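You operate a simulated robot arm through the tools that you are given. There is no shell and no other tool. Be economical: measure what you need, move in short steps, check, and stop when the job is done.

You run a simulated robot arm. Do the job below in one go: nothing can be reset, and whatever is moved stays where it is left.

Task
The boiler has locked out. Mend what its display names and reset it until it burns.

It is judged by the outcome, as a careful person would: the job done as asked, and still so three seconds after it is handed in. It fails if anything else is knocked over, pushed out of place, dropped, spilled or broken.

Robot
A 6-joint arm with a fingered hand on a trunk, on a base that drives. Base frame: it is fixed to the floor where the robot stands at the start and does not move with it; the origin is under the middle of the robot, x ahead of it, y to its left, z up. Lengths are in mm, angles in rad, forces in N, time in s.
It reaches about 900 mm from its shoulder. Its first joint turns from -2.007 to 2.007 rad. Places, roughly: boiler [800, 0, 1500]; boiler display [600, -100, 1300]; boiler knob [600, -100, 1300]; boiler power switch [600, 100, 1200]; boiler trap [700, -200, 1100]; filter drain lever [900, -300, 500]; filter knob [1000, -300, 700]; filter lever [900, -200, 300]; flow lever [900, 200, 900]; flue cap [800, 0, 2000]; gas lever [900, 0, 900]; output knob [700, -100, 1200]; reset button [600, -100, 1300]; return lever [900, -200, 800]. Payload 4 kg.
The TCP is the grasp point between the finger pads, 26 mm short of the fingertips. In the tool frame z runs along the fingers and y along their closing line. Largest opening 156 mm; the body of the gripper starts 73 mm behind the TCP. The gripper is a hand of 4 fingers: y runs from the thumb to the fingers, the wrist lies at [0, 0, -239] in the tool frame, and closing takes about 1.5 s.
Orientation is told as [roll, pitch, yaw] about the base's x, y, z axes, in that order, counted from this pose: with the fingers straight down and closing along the base's y, the tool's x points along the base's -x, its y along +y and its z along -z.

Tools
- The arm moves only by the tool drive_tool. Its argument "series" is a list that holds one entry, the list of rows, each a list of 6 numbers: the shift along the base's x, y, z in units of 400 mm (1.0 is 400 mm), then the turn, a rotation vector about the base's x, y, z in units of 90 degrees (1.0 is 90 degrees). In form: [[[x, y, z, rx, ry, rz], ...]]. A call has 1 to 8 rows; each row is the pose to reach, as a shift and turn from the pose commanded when the call began. "grip" is the opening, from 0 (shut) to 1 (fully open), set as the call begins (left out, the last holds). A call with a number of a shift or a turn outside -1 to 1 is refused whole. A row lasts 0.2 s, in which the tool goes at most 50 mm and 0.15 rad; a call with a longer step from one row to the next is refused whole, and so is a gripper value outside its range. Where a pose cannot be reached the arm comes as near as it can. A force on the tool above 40 N (or 10 N above the force at the start of the call, whichever is more), or a blocked arm, ends the call early, and 0.2 s more pass. Each finger travels about 72 mm/s and halts on what it meets, pressing with about 32 N; the grip force reading is that of the motor and also rises with nothing between the fingers. The clock runs only during rows and for 0.2 s after the last one: add rows that repeat a pose to give the fingers time. The reply holds the time, the measured pose of the TCP, the force on the tool along the base axes, the opening and the grip force, in the units named above and with some noise, with the torque about the TCP (base axes, N m) and any sound that the robot's microphone picked up, and new pictures: "show" is both (left out), scene, wrist or none.
- Cameras (640 x 400 px; columns grow to the right, rows downward): "scene" is now at [22.7, 126.9, 1846.2]; the picture's right is [-0.28, -0.96, 0.00], its down [-0.59, 0.17, -0.79] and it looks along [0.76, -0.22, -0.62] (base axes); focal length 285 px, centre (320, 200). "wrist" rides on the gripper at [58, -58, -91] in the tool frame; the picture's right is [0.71, 0.71, 0.00], its down [-0.53, 0.53, -0.67] and it looks along [-0.47, 0.47, 0.74] (tool axes); focal length 265 px, centre (320, 200). There is no depth. A picture from a camera that has moved, and an enlarged one, comes with that camera's place and axes in the base frame and with its lens.
- raise_lower(by): slides the trunk up (or, below 0, down) by that many mm; the arm and the scene camera ride with it, the base frame stays. It gives what a move gives, with no picture.
- drive_base(legs): drives the robot by 1 to 6 legs, each [ahead, left, turn to the left] in mm, mm and rad, along the robot's own axes; the way and the turn of a leg run together, so that a leg with both is an arc; at most 1500 mm and 3.142 rad a leg. The arm and the cameras ride along, it lands a little off, and it stops where it bumps. It gives what a move gives, and a new picture of the scene camera.
- set_fingers(finger1, finger2, finger3, thumb_bend): sets how far each is bent, from 0 (flat) to 100 (curled in); at 30 the hand is open as for a grip, at 70 the pads meet at the TCP. One left out holds its place. A second passes; each finger stops where it meets its share of the squeeze, and holds until it gets a number again. A gripper value or a shape takes the hand back. It gives what a move gives, with no picture; readings hold the bend of each and the force on the fingers (four entries, about 0 where the hand has none), thumb and palm.
- preshape(shape): the hand has 4 fingers and takes this shape, open, in about a second: jaw (thumb against the fingers, like two jaws); tri (thumb and two fingers); tip (a fingertip pinch); poke (one finger out to press); point (the index stretched); flat (the hand flat); cup (the hand cupped); fist (a fist). The gripper value then closes the fingers along that shape, each until it touches; the sizes above hold for jaw. It gives what a move gives, with no picture.
- head_to(pan, tilt): turns the head with the scene camera to pan (to the left, within 2.705 rad either way) and tilt (down, from -0.506 to 1.204), counted from straight ahead of the robot. It gives what a move gives, and a new picture of the scene camera.
- inspect(camera, box): a new picture of the part [left, top, right, bottom] of that camera's present view, enlarged. The clock stands still meanwhile.
- close_job(): hands the job in; it is judged then, once.

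Go step by step. Nothing tells you exact positions but the pictures and the camera data: compare them with the known pose of the tool, close in by small moves and look again before you grip or let go. The budget is 120 turns and 260 pictures, counting those below and the enlarged ones. Unless the task says otherwise, let go and move clear before handing in, and close with one line.

The tools are called after "Request:" as a command line: name --argument value ..., lists and objects as JSON in quotes. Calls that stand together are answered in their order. drive_tool: Moves the arm, as the interface text tells. Its arguments: {"type":"object","properties":{"series":{"type":"array","items":{"type":"array","items":{"type":"array","items":{"type":"number"}}}},"grip":{"type":"number"},"show":{"type":"string","enum":["both","scene","wrist","none"]}},"required":["series"]} The other tools are called the same way: raise_lower (by) slides the trunk up or down; preshape (shape) gives the hand a shape; set_fingers (finger1, finger2, finger3, thumb_bend) moves the fingers one by one; drive_base (legs) drives the base; head_to (pan, tilt) turns the head that bears the scene camera; inspect (camera, box) takes an enlarged picture of a part of a camera's view; close_job () hands the job in.

At the start:

```text
time_s: 0.0
tcp_pos: [395.6, 24.3, 1467.6]
orientation: [0.0, -0.001, 0.001]
wrist_force: [0.4, 0.1, -0.1]
wrist_torque: [0.02, 0.04, 0.0]
opening: 156.0
grip_force: 0.2
shape: jaw
bend: [30.0, 30.0, 30.0, 30.0]
finger forces: [0.1, 0.1, 0.0, 0.0, 0.1, 0.1]
trunk travel left (down, up): [-925.0, 65.0]
robot x, y, heading: [-2.0, -1.5, 0.004]
head pan, tilt: [-0.283, 0.663]
```

scene: 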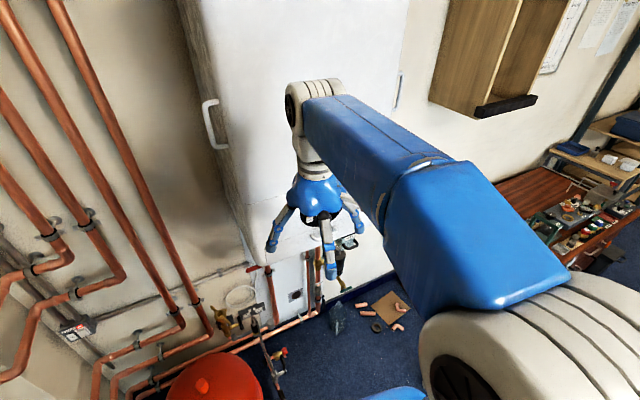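
wrist: 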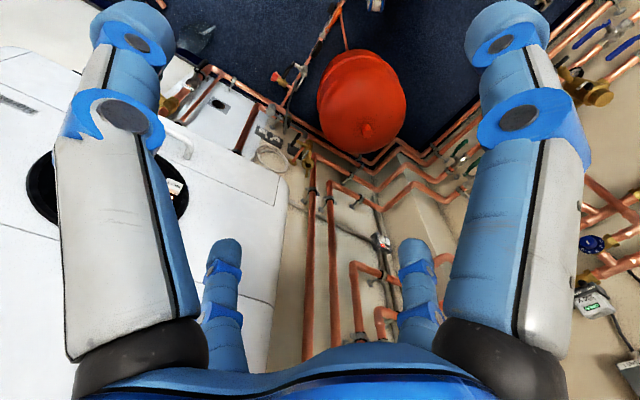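

The arm blocks the view of the boiler front. I'll turn the head and look around first.

Request:
head_to --pan 0.0 --tilt 0.6

Request:
head_to --pan -0.3 --tilt 0.95

```text
time_s: 0.8
tcp_pos: [394.7, 25.3, 1468.7]
orientation: [0.001, 0.0, 0.0]
wrist_force: [0.1, 0.1, 0.2]
wrist_torque: [0.0, -0.03, -0.02]
opening: 155.6
grip_force: 0.0
shape: jaw
bend: [30.0, 30.0, 30.0, 30.0]
finger forces: [0.0, 0.0, 0.0, 0.1, 0.0, 0.0]
trunk travel left (down, up): [-925.0, 65.0]
robot x, y, heading: [-0.9, -2.8, -0.003]
head pan, tilt: [0.0, 0.6]
camera scene: at [26.5, 150.1, 1851.8], right [0.0, -1.0, 0.0], down [-0.56, 0.0, -0.83], along [0.83, 0.0, -0.56], focal length 285 px, centre (320, 200)
```

scene: 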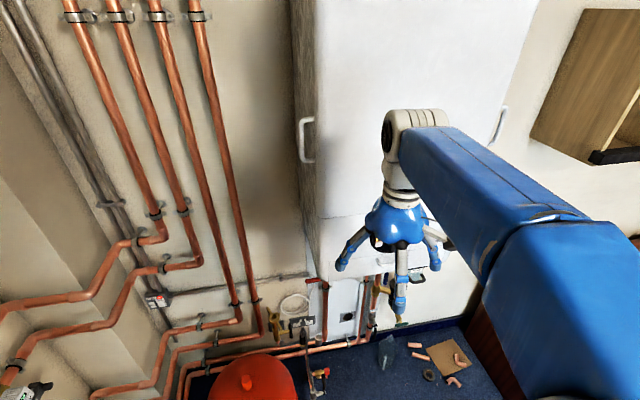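

```text
time_s: 1.6
tcp_pos: [395.2, 26.8, 1468.4]
orientation: [0.0, -0.002, 0.001]
wrist_force: [0.9, 0.0, 0.0]
wrist_torque: [-0.05, -0.01, 0.0]
opening: 156.1
grip_force: 0.1
shape: jaw
bend: [30.0, 30.0, 30.0, 30.0]
finger forces: [0.0, 0.1, 0.0, 0.1, 0.1, 0.1]
trunk travel left (down, up): [-925.0, 65.0]
robot x, y, heading: [-2.6, 3.1, 0.001]
head pan, tilt: [-0.3, 0.949]
camera scene: at [8.6, 130.0, 1823.3], right [-0.29, -0.96, 0.0], down [-0.78, 0.24, -0.58], along [0.56, -0.17, -0.81], focal length 285 px, centre (320, 200)
```

scene: 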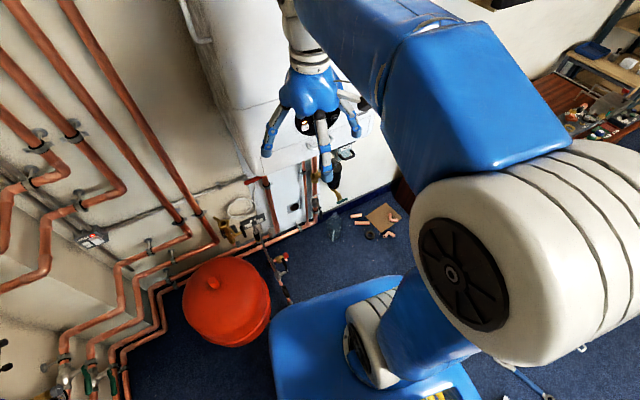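

The camera is too high to see the boiler's front panel. I'll lower the trunk and look again.

Request:
raise_lower --by -400

Request:
head_to --pan -0.2 --tilt 0.3

```text
time_s: 5.5
tcp_pos: [395.1, 25.3, 1069.5]
orientation: [0.001, 0.0, -0.001]
wrist_force: [0.1, 0.4, -0.3]
wrist_torque: [0.04, 0.01, 0.02]
opening: 155.8
grip_force: 0.1
shape: jaw
bend: [30.0, 30.0, 30.0, 30.0]
finger forces: [0.0, 0.1, 0.0, 0.0, 0.0, 0.0]
trunk travel left (down, up): [-525.0, 465.0]
robot x, y, heading: [-0.9, 4.3, 0.001]
head pan, tilt: [-0.3, 0.949]
```

```text
time_s: 6.5
tcp_pos: [396.7, 24.5, 1068.9]
orientation: [0.0, 0.0, 0.001]
wrist_force: [-0.7, -0.3, -0.7]
wrist_torque: [-0.04, -0.01, -0.03]
opening: 155.6
grip_force: 0.0
shape: jaw
bend: [30.0, 30.0, 30.0, 30.0]
finger forces: [0.0, 0.1, 0.1, 0.0, 0.0, 0.0]
trunk travel left (down, up): [-525.0, 465.0]
robot x, y, heading: [1.7, -0.9, 0.005]
head pan, tilt: [-0.201, 0.3]
camera scene: at [30.6, 132.1, 1479.1], right [-0.2, -0.98, 0.0], down [-0.29, 0.06, -0.95], along [0.94, -0.19, -0.3], focal length 285 px, centre (320, 200)
```

scene: 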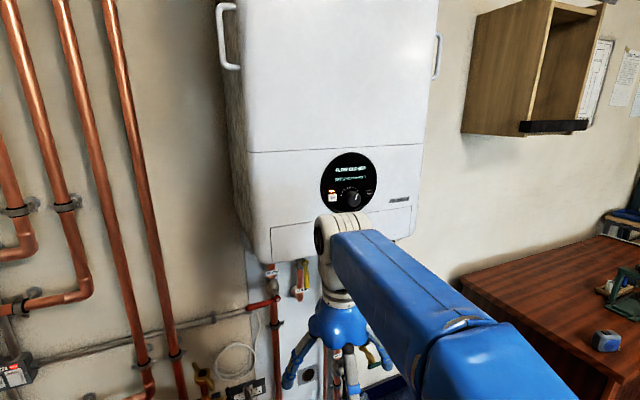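

Request:
inspect --camera "scene" --box '[315, 148, 381, 214]'

Request:
inspect --camera "scene" --box '[230, 140, 430, 280]'

Request:
inspect --camera "scene" --box '[540, 30, 640, 130]'

```text
6.06 times, centred on (348, 181) of scene
camera zoom: at [30.6, 132.1, 1479.1], right [-0.2, -0.98, 0.0], down [-0.29, 0.06, -0.95], along [0.94, -0.19, -0.3], focal length 1726 px, centre (150, 315)
```

zoom: 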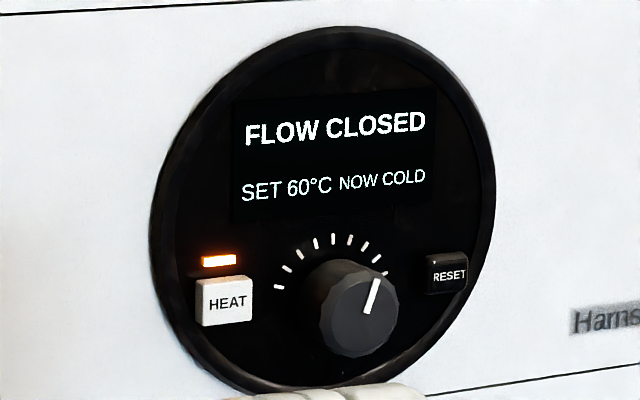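

```text
2.86 times, centred on (330, 210) of scene
camera zoom: at [30.6, 132.1, 1479.1], right [-0.2, -0.98, 0.0], down [-0.29, 0.06, -0.95], along [0.94, -0.19, -0.3], focal length 814 px, centre (291, 171)
```

zoom: 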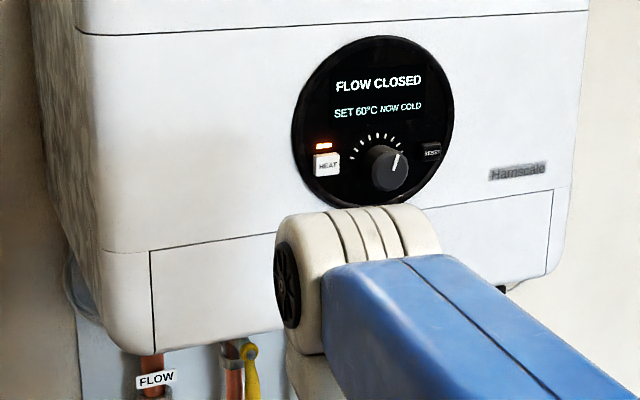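

```text
4.00 times, centred on (590, 80) of scene
camera zoom: at [30.6, 132.1, 1479.1], right [-0.2, -0.98, 0.0], down [-0.29, 0.06, -0.95], along [0.94, -0.19, -0.3], focal length 1139 px, centre (-760, 680)
```

zoom: 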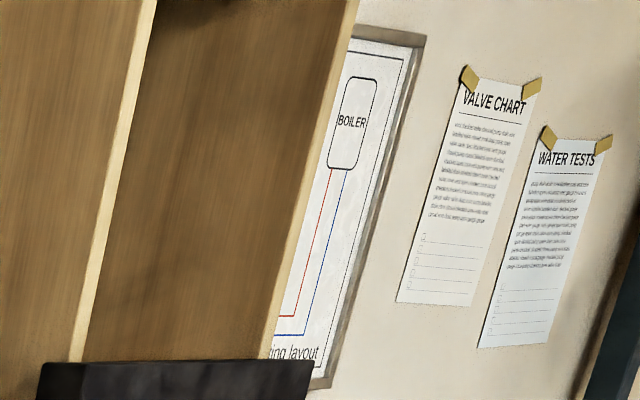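

The display reads "FLOW CLOSED", so I need to open the flow lever near [900,200,900] and then press RESET. Next I'll lower the trunk to see the flow lever.

Request:
raise_lower --by -350

Request:
head_to --pan 0.05 --tilt 0.3

Request:
inspect --camera "scene" --box '[200, 60, 440, 210]'

```text
time_s: 9.9
tcp_pos: [394.8, 24.4, 717.7]
orientation: [0.001, -0.001, -0.001]
wrist_force: [0.1, -0.1, -0.8]
wrist_torque: [0.0, -0.01, 0.0]
opening: 156.0
grip_force: 0.0
shape: jaw
bend: [30.0, 30.0, 30.0, 30.0]
finger forces: [0.0, 0.0, 0.1, 0.0, 0.0, 0.0]
trunk travel left (down, up): [-175.0, 815.0]
robot x, y, heading: [-0.9, -1.4, -0.001]
head pan, tilt: [-0.201, 0.3]
```

```text
time_s: 10.7
tcp_pos: [396.5, 25.2, 718.7]
orientation: [0.0, -0.001, 0.0]
wrist_force: [-0.2, 0.2, 0.1]
wrist_torque: [0.01, -0.02, 0.02]
opening: 156.0
grip_force: 0.1
shape: jaw
bend: [30.0, 30.0, 30.0, 30.0]
finger forces: [0.1, 0.0, 0.0, 0.0, 0.1, 0.1]
trunk travel left (down, up): [-175.0, 815.0]
robot x, y, heading: [-1.6, 0.4, -0.004]
head pan, tilt: [0.051, 0.3]
camera scene: at [32.3, 155.4, 1129.2], right [0.05, -1.0, 0.0], down [-0.3, -0.01, -0.96], along [0.95, 0.05, -0.3], focal length 285 px, centre (320, 200)
```

scene: 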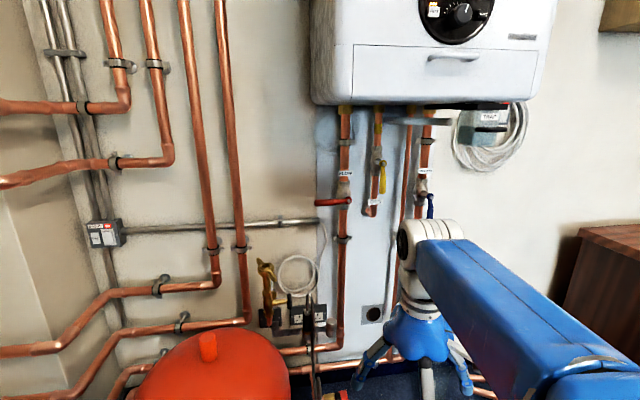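

```text
2.67 times, centred on (320, 135) of scene
camera zoom: at [32.3, 155.4, 1129.2], right [0.05, -1.0, 0.0], down [-0.3, -0.01, -0.96], along [0.95, 0.05, -0.3], focal length 760 px, centre (320, 373)
```

zoom: 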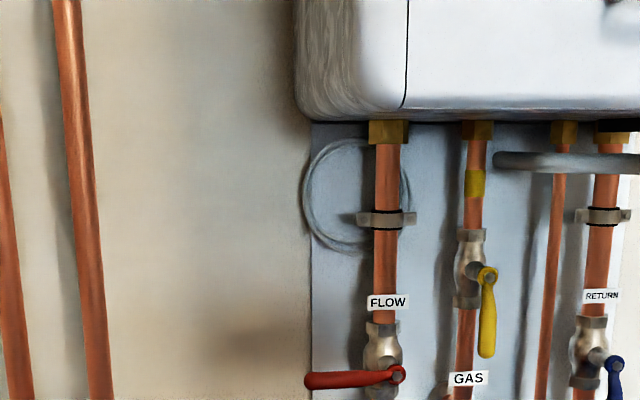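

The flow lever (red) lies crosswise while the other valves point down, so it is closed. I put its pivot at about [822,119,880], with the tip toward +y at y≈210. I'll shape the hand to poke, turn the fingers forward, and then push the tip down.

Request:
preshape --shape "poke"

Request:
drive_tool --series '[[[0.05, 0.03, 0.06, 0, -0.09, 0], [0.1, 0.06, 0.12, 0, -0.18, 0], [0.15, 0.09, 0.18, 0, -0.27, 0], [0.2, 0.12, 0.24, 0, -0.36, 0], [0.25, 0.15, 0.3, 0, -0.45, 0], [0.3, 0.18, 0.36, 0, -0.54, 0], [0.35, 0.21, 0.42, 0, -0.63, 0], [0.38, 0.24, 0.48, 0, -0.72, 0]]]' --show "none"

Request:
drive_tool --series '[[[0, 0, 0.02, 0, -0.09, 0], [0, 0.03, 0.04, 0, -0.18, 0], [0, 0.06, 0.06, 0, -0.28, 0], [0, 0.08, 0.06, 0, -0.28, 0]]]'

```text
time_s: 11.6
tcp_pos: [395.3, 23.5, 718.9]
orientation: [0.0, 0.0, 0.0]
wrist_force: [0.0, 0.6, 0.4]
wrist_torque: [0.01, -0.03, -0.02]
opening: 0.1
grip_force: 0.1
shape: poke
bend: [100.0, 100.0, 100.0, 91.0]
finger forces: [0.0, 0.1, 0.0, 0.1, 0.0, 0.0]
trunk travel left (down, up): [-175.0, 815.0]
robot x, y, heading: [2.2, 0.5, -0.008]
head pan, tilt: [0.051, 0.3]
```

```text
time_s: 13.4
tcp_pos: [543.7, 123.6, 911.1]
orientation: [0.001, -1.134, 0.0]
wrist_force: [-0.1, -0.3, 0.0]
wrist_torque: [-0.01, -0.04, 0.01]
opening: 0.0
grip_force: 0.0
shape: poke
bend: [100.0, 100.0, 100.0, 91.0]
finger forces: [0.0, 0.1, 0.1, 0.1, 0.0, 0.0]
trunk travel left (down, up): [-175.0, 815.0]
robot x, y, heading: [4.2, 0.5, -0.002]
head pan, tilt: [0.051, 0.3]
```

```text
refused: row 3 steps farther than a row can; nothing moved
```

The readout shows most fingers curled. I'll finish the turn and look.

Request:
drive_tool --series '[[[0, 0, 0.02, 0, -0.09, 0], [0, 0.03, 0.04, 0, -0.18, 0], [0, 0.06, 0.06, 0, -0.27, 0], [0, 0.08, 0.06, 0, -0.28, 0]]]'

Request:
inspect --camera "scene" --box '[240, 100, 480, 250]'

```text
time_s: 14.4
tcp_pos: [558.5, 158.4, 917.7]
orientation: [-0.541, -1.538, 0.542]
wrist_force: [0.0, 0.9, -0.6]
wrist_torque: [0.04, 0.0, 0.01]
opening: 0.0
grip_force: 0.0
shape: poke
bend: [100.0, 100.0, 100.0, 91.0]
finger forces: [0.0, 0.0, 0.0, 0.0, 0.0, 0.1]
out of reach, approached as far as the arm can: row 2, 3
trunk travel left (down, up): [-175.0, 815.0]
robot x, y, heading: [4.5, 1.8, -0.0]
head pan, tilt: [0.051, 0.3]
camera scene: at [39.2, 159.2, 1129.0], right [0.05, -1.0, 0.0], down [-0.3, -0.02, -0.95], along [0.95, 0.05, -0.3], focal length 285 px, centre (320, 200)
camera wrist: at [466.0, 100.3, 863.5], right [-0.02, 0.7, -0.72], down [-0.65, 0.54, 0.54], along [0.76, 0.48, 0.44], focal length 265 px, centre (320, 200)
```

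scene: 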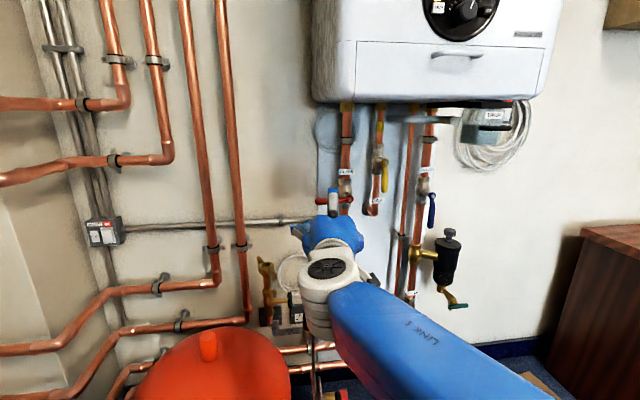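
wrist: 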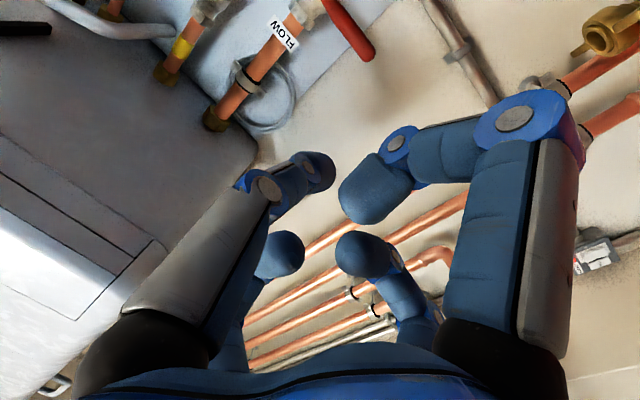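

```text
2.67 times, centred on (360, 175) of scene
camera zoom: at [39.2, 159.2, 1129.0], right [0.05, -1.0, 0.0], down [-0.3, -0.02, -0.95], along [0.95, 0.05, -0.3], focal length 760 px, centre (213, 267)
```

zoom: 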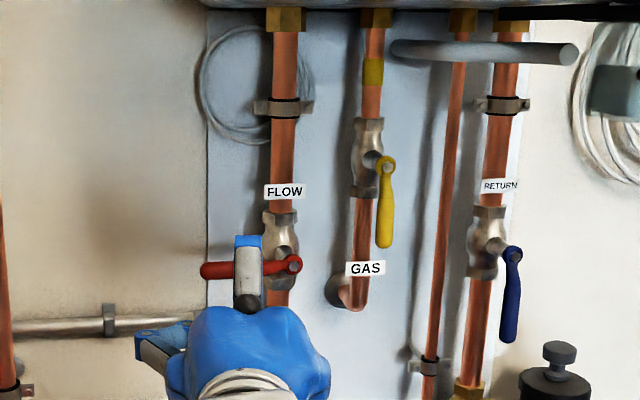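

The hand is a four-digit cross, and "poke" left all the digits curled. I'll try "point".

Request:
preshape --shape "point"

Request:
inspect --camera "wrist" --box '[0, 0, 640, 400]'

Request:
inspect --camera "scene" --box '[240, 100, 480, 250]'

```text
time_s: 15.3
tcp_pos: [558.7, 159.2, 918.9]
orientation: [-0.525, -1.538, 0.526]
wrist_force: [0.5, -0.2, 0.3]
wrist_torque: [0.02, 0.02, -0.05]
opening: 150.3
grip_force: 0.0
shape: point
bend: [70.0, 100.0, 100.0, 79.0]
finger forces: [0.1, 0.1, 0.0, 0.0, 0.0, 0.0]
trunk travel left (down, up): [-175.0, 815.0]
robot x, y, heading: [-1.5, -1.4, -0.005]
head pan, tilt: [0.051, 0.3]
```

```text
1.00 times, centred on (320, 200) of wrist (not enlarged: the box is as wide or as high as the picture)
camera zoom: at [466.0, 100.1, 863.9], right [-0.02, 0.7, -0.72], down [-0.65, 0.53, 0.54], along [0.76, 0.48, 0.44], focal length 265 px, centre (320, 200)
```

zoom: 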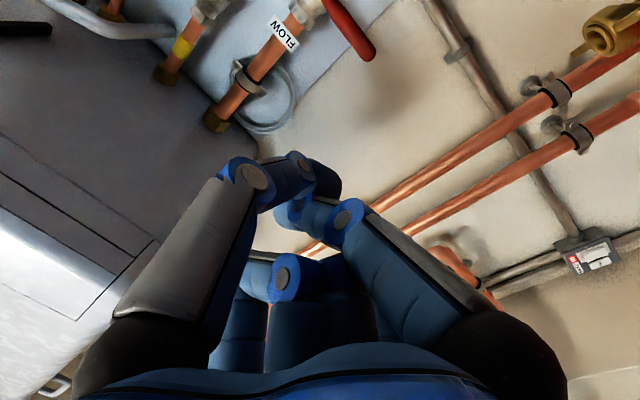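

```text
2.67 times, centred on (360, 175) of scene
camera zoom: at [39.3, 158.8, 1129.0], right [0.05, -1.0, 0.0], down [-0.3, -0.02, -0.95], along [0.95, 0.05, -0.3], focal length 760 px, centre (213, 267)
```

zoom: 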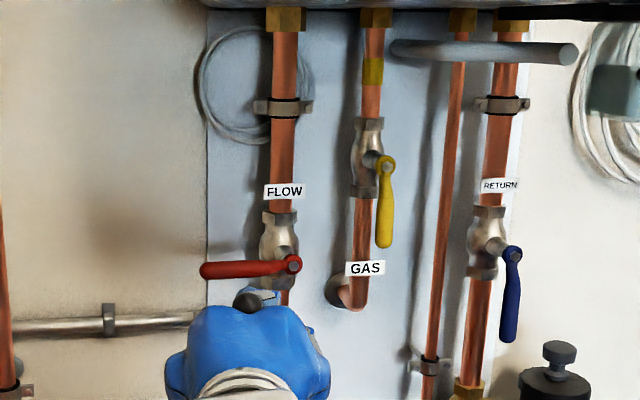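

The flow lever's tip is at about (860,213,867) and its pivot at about (860,112,870). The index finger is now stretched with its tip at the TCP. I'll move above the lever and approach in steps.

Request:
drive_tool --series '[[[0.1, 0.02, 0.01, 0, 0, 0], [0.2, 0.04, 0.02, 0, 0, 0], [0.3, 0.06, 0.02, 0, 0, 0], [0.4, 0.08, 0.02, 0, 0, 0], [0.5, 0.1, 0.02, 0, 0, 0]]]'

Request:
inspect --camera "scene" --box '[240, 100, 480, 250]'

```text
time_s: 16.5
tcp_pos: [744.3, 190.7, 941.9]
orientation: [2.533, -1.568, -2.533]
wrist_force: [-0.4, 0.3, -0.1]
wrist_torque: [0.0, -0.01, -0.04]
opening: 150.3
grip_force: 0.0
shape: point
bend: [70.0, 100.0, 100.0, 79.0]
finger forces: [0.1, 0.0, 0.0, 0.0, 0.1, 0.0]
trunk travel left (down, up): [-175.0, 815.0]
robot x, y, heading: [-0.1, -2.5, 0.005]
head pan, tilt: [0.051, 0.3]
camera scene: at [31.8, 155.3, 1129.1], right [0.05, -1.0, 0.0], down [-0.3, -0.01, -0.96], along [0.95, 0.05, -0.3], focal length 285 px, centre (320, 200)
camera wrist: at [653.0, 133.1, 883.0], right [0.0, 0.71, -0.71], down [-0.67, 0.53, 0.53], along [0.74, 0.47, 0.47], focal length 265 px, centre (320, 200)
```

scene: 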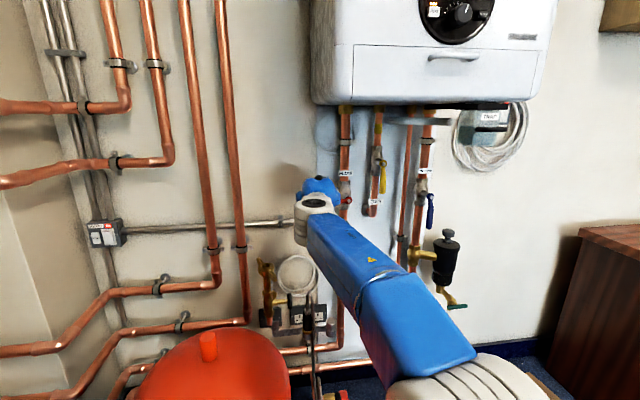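
wrist: 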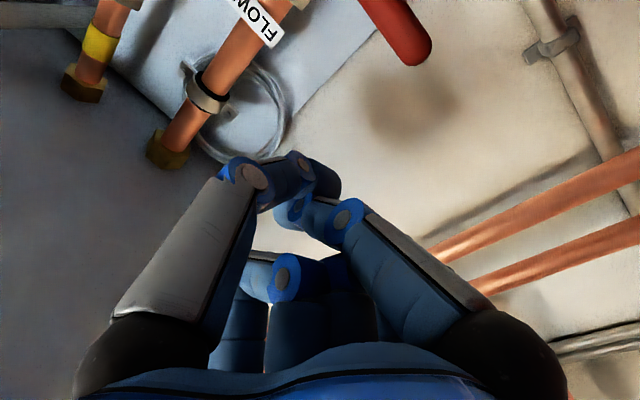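

```text
2.67 times, centred on (360, 175) of scene
camera zoom: at [31.8, 155.3, 1129.1], right [0.05, -1.0, 0.0], down [-0.3, -0.01, -0.96], along [0.95, 0.05, -0.3], focal length 760 px, centre (213, 267)
```

zoom: 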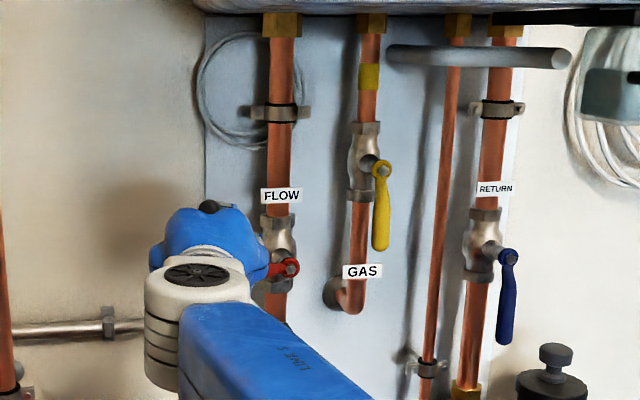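

The second view confirms the lever tip at about (860,210,865). I'll move forward above it, then press down along the arc.

Request:
drive_tool --series '[[[0.1, 0.0, 0, 0, 0, 0], [0.2, 0.0, 0, 0, 0, 0], [0.27, 0.0, 0, 0, 0, 0], [0.27, 0, -0.06, 0, 0, 0]]]'

```text
time_s: 17.5
tcp_pos: [855.5, 192.2, 917.7]
orientation: [-0.52, -1.568, 0.519]
wrist_force: [0.2, -0.1, -0.5]
wrist_torque: [0.0, -0.03, -0.02]
opening: 150.0
grip_force: 0.1
shape: point
bend: [70.0, 100.0, 100.0, 79.0]
finger forces: [0.0, 0.0, 0.0, 0.0, 0.0, 0.0]
out of reach, approached as far as the arm can: row 3
trunk travel left (down, up): [-175.0, 815.0]
robot x, y, heading: [4.0, -0.6, -0.004]
head pan, tilt: [0.051, 0.3]
camera scene: at [32.9, 155.8, 1129.0], right [0.05, -1.0, 0.0], down [-0.3, -0.02, -0.95], along [0.95, 0.05, -0.3], focal length 285 px, centre (320, 200)
camera wrist: at [764.0, 134.0, 860.0], right [0.0, 0.71, -0.71], down [-0.67, 0.53, 0.53], along [0.75, 0.47, 0.47], focal length 265 px, centre (320, 200)
```

scene: 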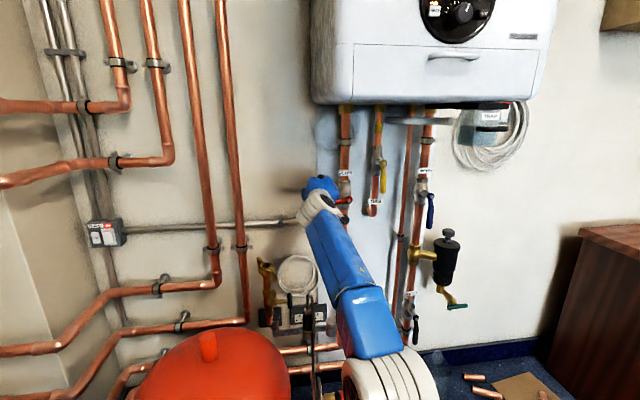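
wrist: 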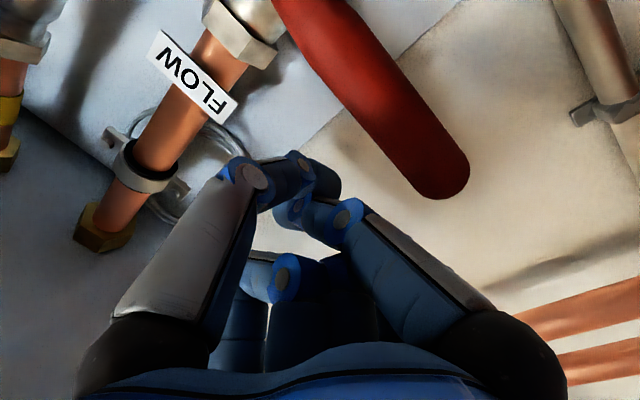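

The finger is above the lever's end. I'll press down along the arc's first part.

Request:
drive_tool --series '[[[0, -0.01, -0.0725, 0, 0, 0], [0, -0.01, -0.125, 0, 0, 0], [0, -0.0125, -0.1725, 0, 0, 0]]]' --show "wrist"

```text
time_s: 18.3
tcp_pos: [855.6, 187.0, 850.2]
orientation: [-0.25, -1.57, 0.25]
wrist_force: [-0.3, 1.3, 0.5]
wrist_torque: [-0.02, 0.03, -0.01]
opening: 150.2
grip_force: 0.0
shape: point
bend: [70.0, 100.0, 100.0, 79.0]
finger forces: [0.0, 0.0, 0.0, 0.0, 0.3, 0.0]
trunk travel left (down, up): [-175.0, 815.0]
robot x, y, heading: [-0.1, 2.7, 0.001]
head pan, tilt: [0.051, 0.3]
camera wrist: at [764.6, 129.5, 791.8], right [0.0, 0.71, -0.71], down [-0.67, 0.53, 0.53], along [0.74, 0.47, 0.47], focal length 265 px, centre (320, 200)
```

wrist: 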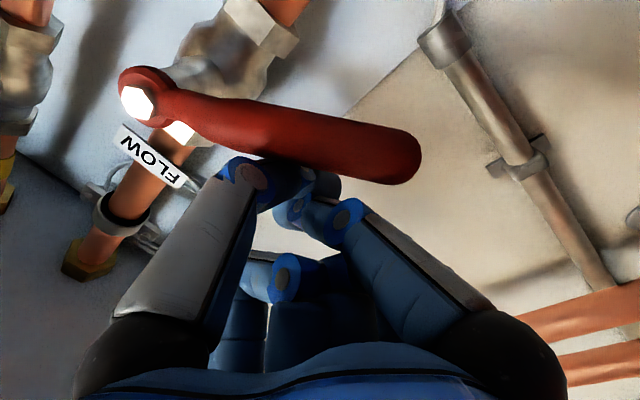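

The lever is following and is about 35° down. I'll continue along the arc.

Request:
drive_tool --series '[[[0, -0.02, -0.05, 0, 0, 0], [0, -0.05, -0.09, 0, 0, 0], [0, -0.0925, -0.12, 0, 0, 0], [0, -0.1425, -0.14, 0, 0, 0]]]' --show "wrist"

```text
time_s: 19.3
tcp_pos: [853.7, 137.2, 796.0]
orientation: [-2.214, -1.565, 2.225]
wrist_force: [-6.8, 26.5, 7.7]
wrist_torque: [-0.17, -0.03, -0.07]
opening: 150.3
grip_force: 0.0
shape: point
bend: [70.0, 100.0, 100.0, 84.0]
finger forces: [0.1, 0.0, 0.0, 0.0, 24.7, 0.0]
trunk travel left (down, up): [-175.0, 815.0]
robot x, y, heading: [-2.4, -0.3, -0.002]
head pan, tilt: [0.051, 0.3]
camera wrist: at [763.2, 77.1, 737.5], right [-0.01, 0.7, -0.71], down [-0.68, 0.52, 0.52], along [0.74, 0.48, 0.47], focal length 265 px, centre (320, 200)
```

wrist: 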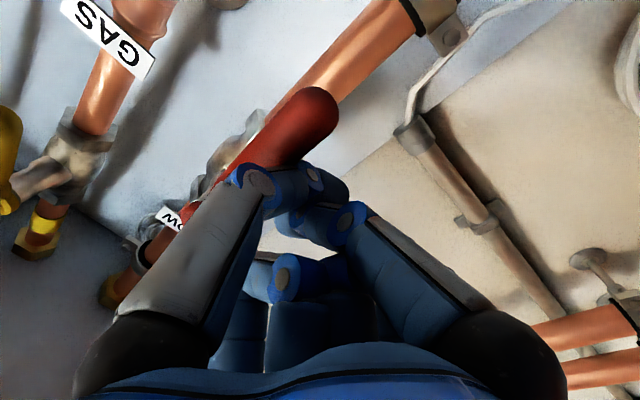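

The lever now runs along the pipe and is against its stop at 26 N. I'll back off to the left, retreat, and check the valve and display.

Request:
drive_tool --series '[[[0, 0.1, 0, 0, 0, 0], [-0.1, 0.14, 0, 0, 0, 0], [-0.2, 0.14, 0.03, 0, 0, 0], [-0.3, 0.14, 0.06, 0, 0, 0], [-0.4, 0.14, 0.1, 0, 0, 0], [-0.5, 0.14, 0.15, 0, 0, 0], [-0.6, 0.14, 0.2, 0, 0, 0]]]' --show "scene"

Request:
inspect --camera "scene" --box '[240, 100, 480, 250]'

Request:
inspect --camera "scene" --box '[400, 0, 520, 75]'

```text
time_s: 20.9
tcp_pos: [614.8, 187.4, 869.2]
orientation: [-0.46, -1.572, 0.462]
wrist_force: [-0.3, -0.4, 0.4]
wrist_torque: [0.0, -0.03, -0.01]
opening: 150.1
grip_force: 0.1
shape: point
bend: [70.0, 100.0, 100.0, 79.0]
finger forces: [0.0, 0.1, 0.0, 0.0, 0.1, 0.0]
trunk travel left (down, up): [-175.0, 815.0]
robot x, y, heading: [3.3, -0.4, 0.002]
head pan, tilt: [0.051, 0.3]
camera scene: at [32.7, 155.5, 1129.2], right [0.05, -1.0, 0.0], down [-0.3, -0.01, -0.96], along [0.95, 0.05, -0.3], focal length 285 px, centre (320, 200)
```

scene: 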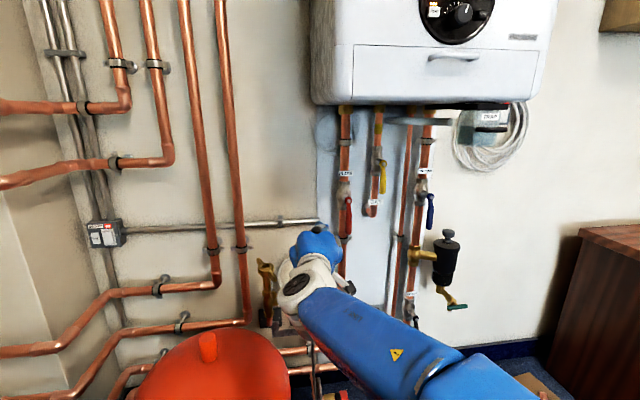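

```text
2.67 times, centred on (360, 175) of scene
camera zoom: at [32.7, 155.5, 1129.2], right [0.05, -1.0, 0.0], down [-0.3, -0.01, -0.96], along [0.95, 0.05, -0.3], focal length 760 px, centre (213, 267)
```

zoom: 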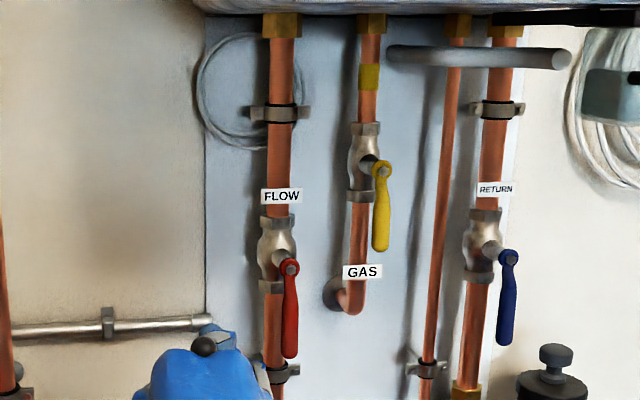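

```text
5.33 times, centred on (460, 38) of scene
camera zoom: at [32.7, 155.5, 1129.2], right [0.05, -1.0, 0.0], down [-0.3, -0.01, -0.96], along [0.95, 0.05, -0.3], focal length 1519 px, centre (-427, 1067)
```

zoom: 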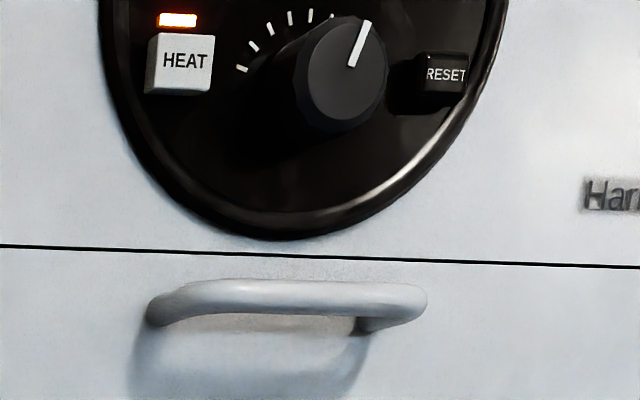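

The flow valve is now open. I triangulate RESET at about (634,-107,1296). Next I'll pull the arm back from under the boiler before raising the trunk.

Request:
drive_tool --series '[[[-0.08, -0.06, 0, 0, 0, 0], [-0.16, -0.12, 0, 0, 0, 0], [-0.24, -0.18, 0, 0, 0, 0], [-0.32, -0.24, 0, 0, 0, 0], [-0.36, -0.3, 0, 0, 0, 0]]]' --show "scene"

```text
time_s: 22.1
tcp_pos: [567.2, 119.4, 834.6]
orientation: [-0.21, -1.541, 0.213]
wrist_force: [0.6, 0.1, -0.1]
wrist_torque: [-0.02, -0.03, 0.01]
opening: 150.4
grip_force: 0.1
shape: point
bend: [70.0, 100.0, 100.0, 78.0]
finger forces: [0.0, 0.1, 0.0, 0.1, 0.0, 0.0]
out of reach, approached as far as the arm can: row 3, 4, 5
trunk travel left (down, up): [-175.0, 815.0]
robot x, y, heading: [-3.3, -1.9, 0.004]
head pan, tilt: [0.051, 0.3]
camera scene: at [39.8, 151.7, 1129.1], right [0.05, -1.0, 0.0], down [-0.3, -0.01, -0.95], along [0.95, 0.05, -0.3], focal length 285 px, centre (320, 200)
```

scene: 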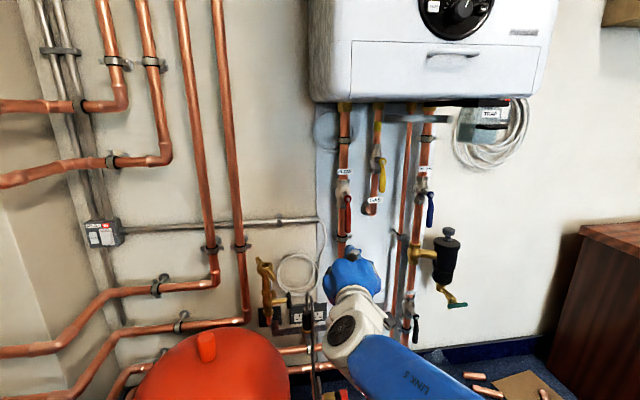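

The arm can't fold back any further, so I'll drive the base back a little. First I'll check behind the robot.

Request:
head_to --pan 2.6 --tilt 0.8

Request:
head_to --pan -2.6 --tilt 0.8

```text
time_s: 24.4
tcp_pos: [566.7, 119.6, 834.1]
orientation: [-0.264, -1.538, 0.263]
wrist_force: [-0.4, 0.5, -0.6]
wrist_torque: [0.02, 0.02, -0.01]
opening: 149.8
grip_force: 0.1
shape: point
bend: [70.0, 100.0, 100.0, 78.0]
finger forces: [0.0, 0.0, 0.0, 0.0, 0.1, 0.0]
trunk travel left (down, up): [-175.0, 815.0]
robot x, y, heading: [-1.8, -3.8, 0.0]
head pan, tilt: [2.601, 0.799]
camera scene: at [-123.3, 189.7, 1086.6], right [0.52, 0.86, 0.0], down [0.61, -0.37, -0.7], along [-0.6, 0.36, -0.71], focal length 285 px, centre (320, 200)
```

scene: 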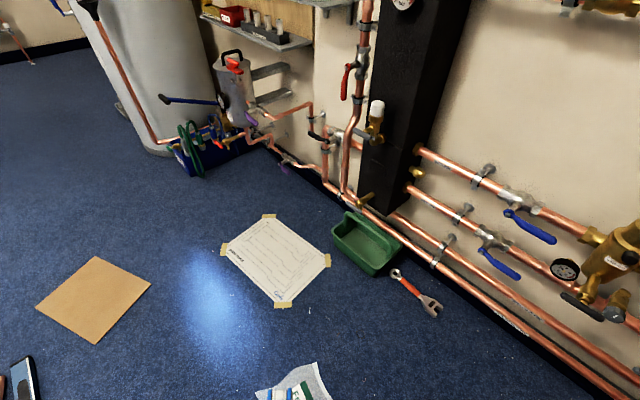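

```text
time_s: 28.4
tcp_pos: [566.4, 119.1, 833.6]
orientation: [-0.289, -1.538, 0.289]
wrist_force: [-0.1, 0.2, -0.5]
wrist_torque: [0.01, -0.01, 0.0]
opening: 149.7
grip_force: 0.0
shape: point
bend: [70.0, 100.0, 100.0, 78.0]
finger forces: [0.1, 0.0, 0.1, 0.1, 0.1, 0.0]
trunk travel left (down, up): [-175.0, 815.0]
robot x, y, heading: [-0.2, 1.1, -0.002]
head pan, tilt: [-2.601, 0.799]
camera scene: at [-123.3, 107.5, 1085.8], right [-0.52, 0.86, 0.01], down [0.61, 0.37, -0.7], along [-0.6, -0.36, -0.71], focal length 285 px, centre (320, 200)
```

scene: 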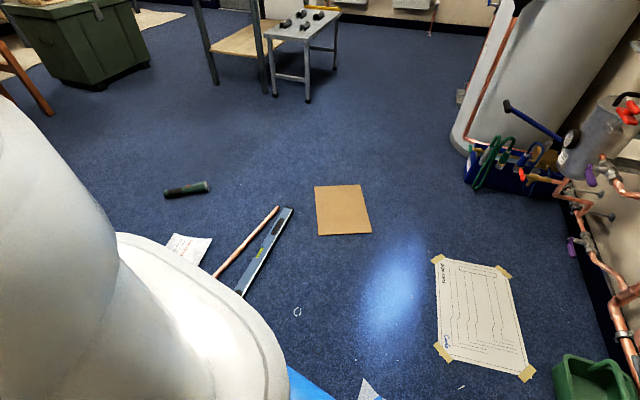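

There are things lying behind the base, so I won't drive back. Instead I'll tilt the hand 45° down, which lets it retract, and then raise the trunk.

Request:
drive_tool --series '[[[-0.03, -0.03, 0, 0, 0.09, 0], [-0.06, -0.06, 0, 0, 0.18, 0], [-0.1, -0.09, 0, 0, 0.27, 0], [-0.14, -0.12, 0, 0, 0.36, 0], [-0.18, -0.15, 0, 0, 0.45, 0], [-0.22, -0.18, 0, 0, 0.54, 0]]]' --show "none"

Request:
head_to --pan -0.2 --tilt 0.3

```text
time_s: 29.8
tcp_pos: [496.4, 47.1, 844.8]
orientation: [0.002, -0.696, 0.0]
wrist_force: [0.5, -0.1, -0.7]
wrist_torque: [0.02, -0.04, 0.01]
opening: 150.1
grip_force: 0.1
shape: point
bend: [70.0, 100.0, 100.0, 78.0]
finger forces: [0.0, 0.0, 0.0, 0.1, 0.0, 0.0]
out of reach, approached as far as the arm can: row 1, 2, 3, 4, 5, 6
trunk travel left (down, up): [-175.0, 815.0]
robot x, y, heading: [0.8, 1.3, -0.006]
head pan, tilt: [-2.601, 0.799]
```

```text
time_s: 32.0
tcp_pos: [497.2, 48.3, 843.7]
orientation: [-0.002, -0.701, 0.0]
wrist_force: [-0.3, 0.6, -0.3]
wrist_torque: [0.01, 0.0, -0.01]
opening: 150.1
grip_force: 0.1
shape: point
bend: [70.0, 100.0, 100.0, 78.0]
finger forces: [0.0, 0.0, 0.0, 0.0, 0.1, 0.0]
trunk travel left (down, up): [-175.0, 815.0]
robot x, y, heading: [0.1, 0.4, -0.001]
head pan, tilt: [-0.201, 0.3]
camera scene: at [37.4, 129.7, 1129.1], right [-0.2, -0.98, 0.0], down [-0.3, 0.06, -0.95], along [0.93, -0.19, -0.3], focal length 285 px, centre (320, 200)
```

scene: 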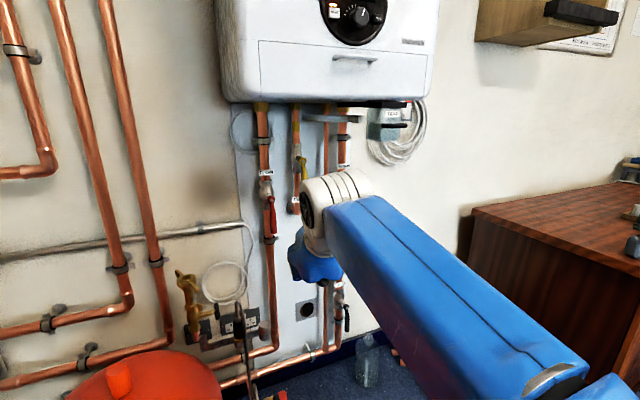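

The hand is retracted, so I'll raise the trunk by 400.

Request:
raise_lower --by 400

Request:
head_to --pan -0.25 --tilt 0.35

```text
time_s: 35.9
tcp_pos: [489.8, 49.2, 1254.1]
orientation: [0.0, -0.722, -0.001]
wrist_force: [-0.1, 0.3, -0.4]
wrist_torque: [0.0, 0.0, 0.0]
opening: 150.0
grip_force: 0.0
shape: point
bend: [70.0, 100.0, 100.0, 78.0]
finger forces: [0.0, 0.0, 0.0, 0.0, 0.0, 0.1]
trunk travel left (down, up): [-575.0, 415.0]
robot x, y, heading: [-2.6, 2.1, -0.001]
head pan, tilt: [-0.201, 0.3]
```

```text
time_s: 36.5
tcp_pos: [488.2, 49.5, 1254.7]
orientation: [-0.001, -0.722, 0.0]
wrist_force: [-0.6, -0.3, -0.3]
wrist_torque: [0.03, 0.01, 0.0]
opening: 150.5
grip_force: 0.1
shape: point
bend: [70.0, 100.0, 100.0, 78.0]
finger forces: [0.0, 0.0, 0.0, 0.1, 0.1, 0.1]
trunk travel left (down, up): [-575.0, 415.0]
robot x, y, heading: [0.9, -2.0, 0.002]
head pan, tilt: [-0.25, 0.351]
camera scene: at [29.0, 127.8, 1524.5], right [-0.25, -0.97, 0.0], down [-0.33, 0.08, -0.94], along [0.91, -0.23, -0.34], focal length 285 px, centre (320, 200)
```

scene: 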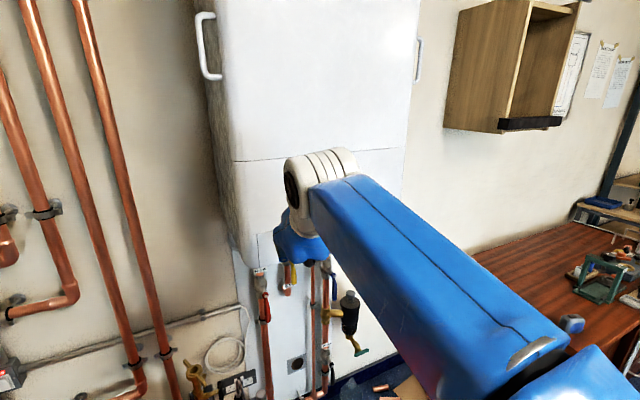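

The arm hides the panel, so I'll guide by the wrist camera. I'll turn the hand forward to stand in front of RESET with clearance.

Request:
drive_tool --series '[[[0.0, -0.08, 0.0, 0, 0, 0], [0.03, -0.16, 0.02, 0, -0.09, 0], [0.06, -0.24, 0.04, 0, -0.18, 0], [0.09, -0.32, 0.06, 0, -0.27, 0], [0.12, -0.4, 0.08, 0, -0.36, 0], [0.15, -0.44, 0.1, 0, -0.45, 0], [0.16, -0.44, 0.11, 0, -0.54, 0]]]'

```text
time_s: 38.1
tcp_pos: [560.5, -124.9, 1319.8]
orientation: [0.033, -1.46, -0.04]
wrist_force: [0.2, 0.2, 1.0]
wrist_torque: [-0.02, -0.01, 0.01]
opening: 149.9
grip_force: 0.0
shape: point
bend: [70.0, 100.0, 100.0, 78.0]
finger forces: [0.0, 0.0, 0.0, 0.0, 0.1, 0.0]
out of reach, approached as far as the arm can: row 1, 2, 3, 4, 5, 6, 7
trunk travel left (down, up): [-575.0, 415.0]
robot x, y, heading: [-0.3, -1.1, -0.003]
head pan, tilt: [-0.25, 0.351]
camera scene: at [29.2, 127.4, 1524.5], right [-0.25, -0.97, 0.0], down [-0.33, 0.09, -0.94], along [0.91, -0.23, -0.34], focal length 285 px, centre (320, 200)
camera wrist: at [463.2, -182.2, 1272.0], right [-0.07, 0.71, -0.7], down [-0.6, 0.53, 0.6], along [0.79, 0.47, 0.39], focal length 265 px, centre (320, 200)
```

scene: 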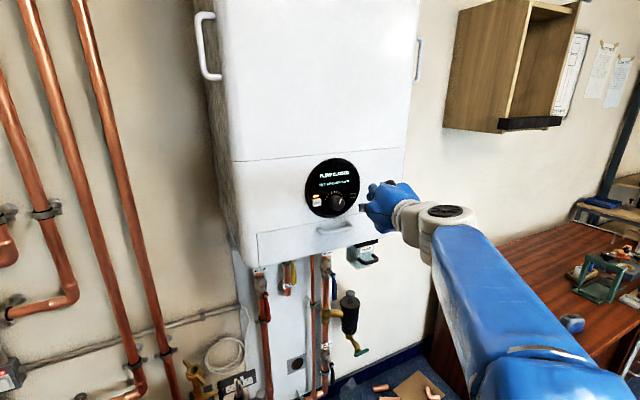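
wrist: 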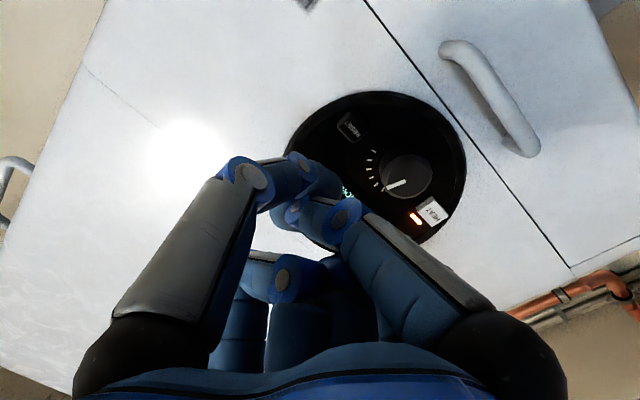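

Both cameras now show the display, the RESET button and the finger. I'll enlarge both views.

Request:
inspect --camera "scene" --box '[295, 145, 439, 235]'

Request:
inspect --camera "wrist" --box '[240, 80, 480, 230]'

```text
4.44 times, centred on (367, 190) of scene
camera zoom: at [29.2, 127.4, 1524.5], right [-0.25, -0.97, 0.0], down [-0.33, 0.09, -0.94], along [0.91, -0.23, -0.34], focal length 1266 px, centre (111, 244)
```

zoom: 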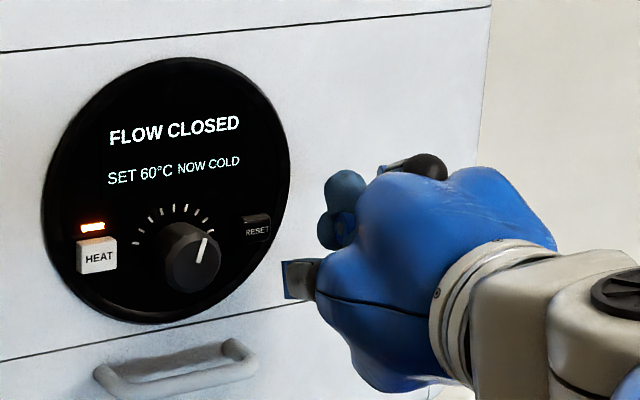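

```text
2.67 times, centred on (360, 155) of wrist
camera zoom: at [463.2, -182.2, 1272.0], right [-0.07, 0.71, -0.7], down [-0.6, 0.53, 0.6], along [0.79, 0.47, 0.39], focal length 708 px, centre (213, 320)
```

zoom: 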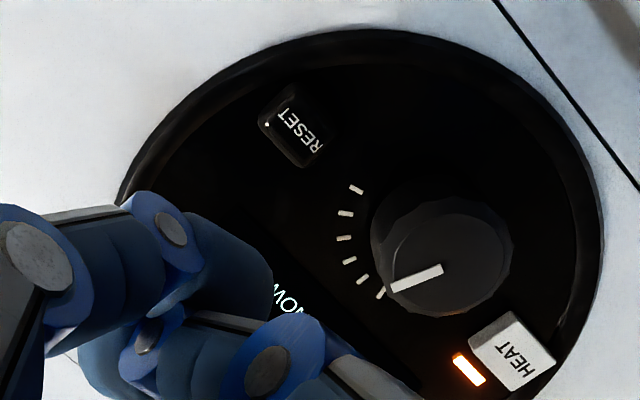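

RESET is confirmed at about (634,-107,1299). The second digit's knuckle could brush the knob, so I'll try curling finger1 and pointing with the thumb, which comes from the right side, away from the knob.

Request:
set_fingers --finger1 100 --thumb_bend 65

Request:
inspect --camera "wrist" --box '[0, 0, 640, 400]'

Request:
inspect --camera "scene" --box '[295, 145, 439, 235]'

```text
time_s: 39.1
tcp_pos: [560.6, -123.5, 1319.7]
orientation: [0.035, -1.459, -0.038]
wrist_force: [-0.4, 0.5, 0.3]
wrist_torque: [0.0, 0.01, 0.0]
opening: 43.0
grip_force: 0.0
shape: fingers
bend: [98.0, 100.0, 100.0, 65.0]
finger forces: [0.0, 0.0, 0.1, 0.0, 0.0, 0.0]
trunk travel left (down, up): [-575.0, 415.0]
robot x, y, heading: [-1.2, 0.5, 0.003]
head pan, tilt: [-0.25, 0.351]
```

```text
1.00 times, centred on (320, 200) of wrist (not enlarged: the box is as wide or as high as the picture)
camera zoom: at [463.4, -181.4, 1272.0], right [-0.08, 0.71, -0.7], down [-0.6, 0.53, 0.6], along [0.79, 0.47, 0.39], focal length 265 px, centre (320, 200)
```

zoom: 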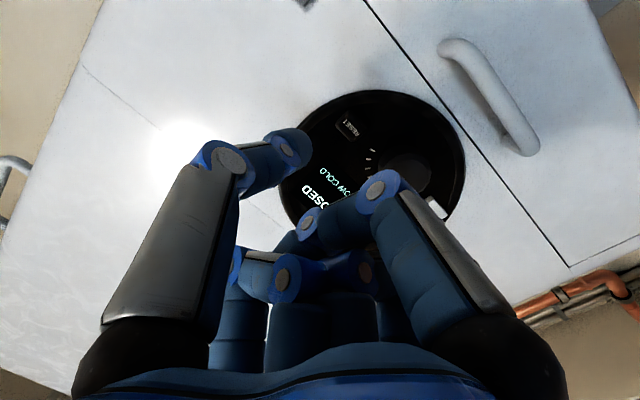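

```text
4.44 times, centred on (367, 190) of scene
camera zoom: at [29.3, 127.8, 1524.5], right [-0.25, -0.97, 0.0], down [-0.33, 0.08, -0.94], along [0.91, -0.23, -0.34], focal length 1266 px, centre (111, 244)
```

zoom: 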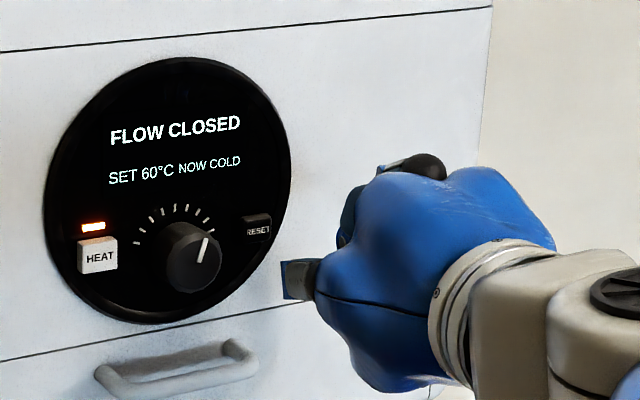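

With the hand straight on, finger1's knuckle would hit the knob. Yawing the hand about 45° to the left, so it approaches from the right with the thumb a bit more extended, makes the thumb tip clearly foremost.

Request:
set_fingers --thumb_bend 52

Request:
drive_tool --series '[[[-0.02, -0.05, 0, 0, 0, 0.09], [-0.04, -0.1, 0, 0, 0, 0.18], [-0.06, -0.14, 0, 0, 0, 0.27], [-0.08, -0.16, 0, 0, 0, 0.36], [-0.1, -0.18, 0, 0, 0, 0.45], [-0.1, -0.18, 0, 0, 0, 0.52]]]'

Request:
inspect --camera "scene" --box '[295, 145, 439, 235]'

```text
time_s: 40.1
tcp_pos: [561.1, -123.8, 1319.7]
orientation: [0.036, -1.459, -0.038]
wrist_force: [1.0, 0.3, 0.5]
wrist_torque: [0.04, 0.02, -0.01]
opening: 58.9
grip_force: 0.0
shape: fingers
bend: [98.0, 100.0, 100.0, 52.0]
finger forces: [0.0, 0.0, 0.0, 0.1, 0.0, 0.1]
trunk travel left (down, up): [-575.0, 415.0]
robot x, y, heading: [0.1, 0.1, -0.002]
head pan, tilt: [-0.25, 0.351]
```

```text
time_s: 41.5
tcp_pos: [533.8, -204.8, 1352.2]
orientation: [0.081, -1.458, 0.735]
wrist_force: [-0.1, 0.0, 0.6]
wrist_torque: [0.0, -0.01, 0.03]
opening: 59.1
grip_force: 0.0
shape: fingers
bend: [99.0, 100.0, 100.0, 52.0]
finger forces: [0.0, 0.1, 0.1, 0.0, 0.0, 0.0]
out of reach, approached as far as the arm can: row 1, 2, 3, 4, 5, 6
trunk travel left (down, up): [-575.0, 415.0]
robot x, y, heading: [-0.7, 2.8, 0.001]
head pan, tilt: [-0.25, 0.351]
camera scene: at [30.1, 127.6, 1524.4], right [-0.25, -0.97, 0.0], down [-0.33, 0.09, -0.94], along [0.91, -0.23, -0.34], focal length 285 px, centre (320, 200)
camera wrist: at [508.4, -316.1, 1303.3], right [-0.58, 0.43, -0.7], down [-0.79, -0.08, 0.6], along [0.2, 0.9, 0.39], focal length 265 px, centre (320, 200)
```

scene: 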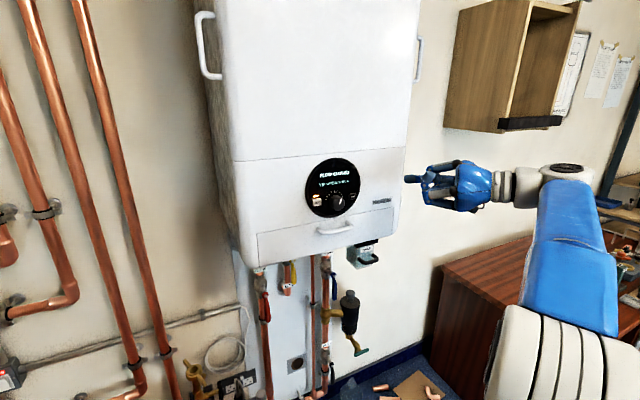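
wrist: 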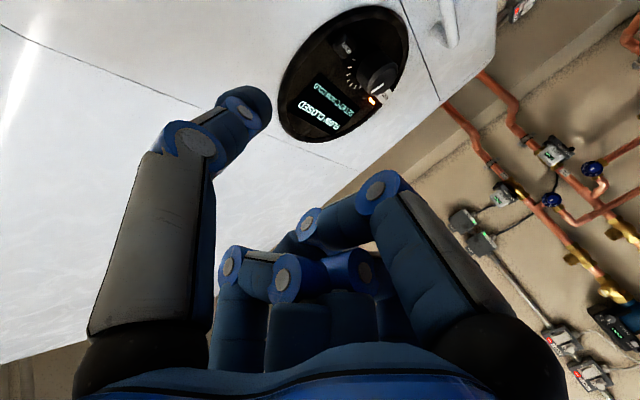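

```text
4.44 times, centred on (367, 190) of scene
camera zoom: at [30.1, 127.6, 1524.4], right [-0.25, -0.97, 0.0], down [-0.33, 0.09, -0.94], along [0.91, -0.23, -0.34], focal length 1266 px, centre (111, 244)
```

zoom: 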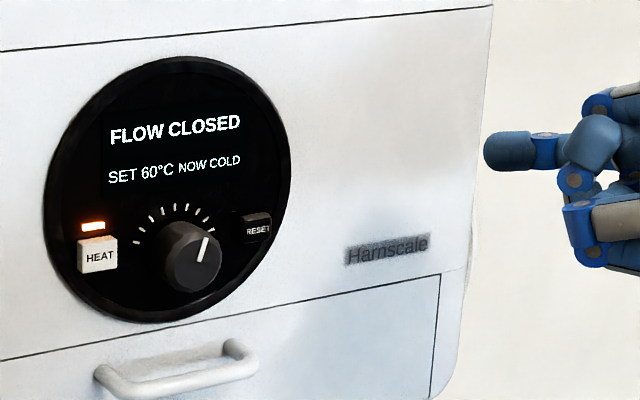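

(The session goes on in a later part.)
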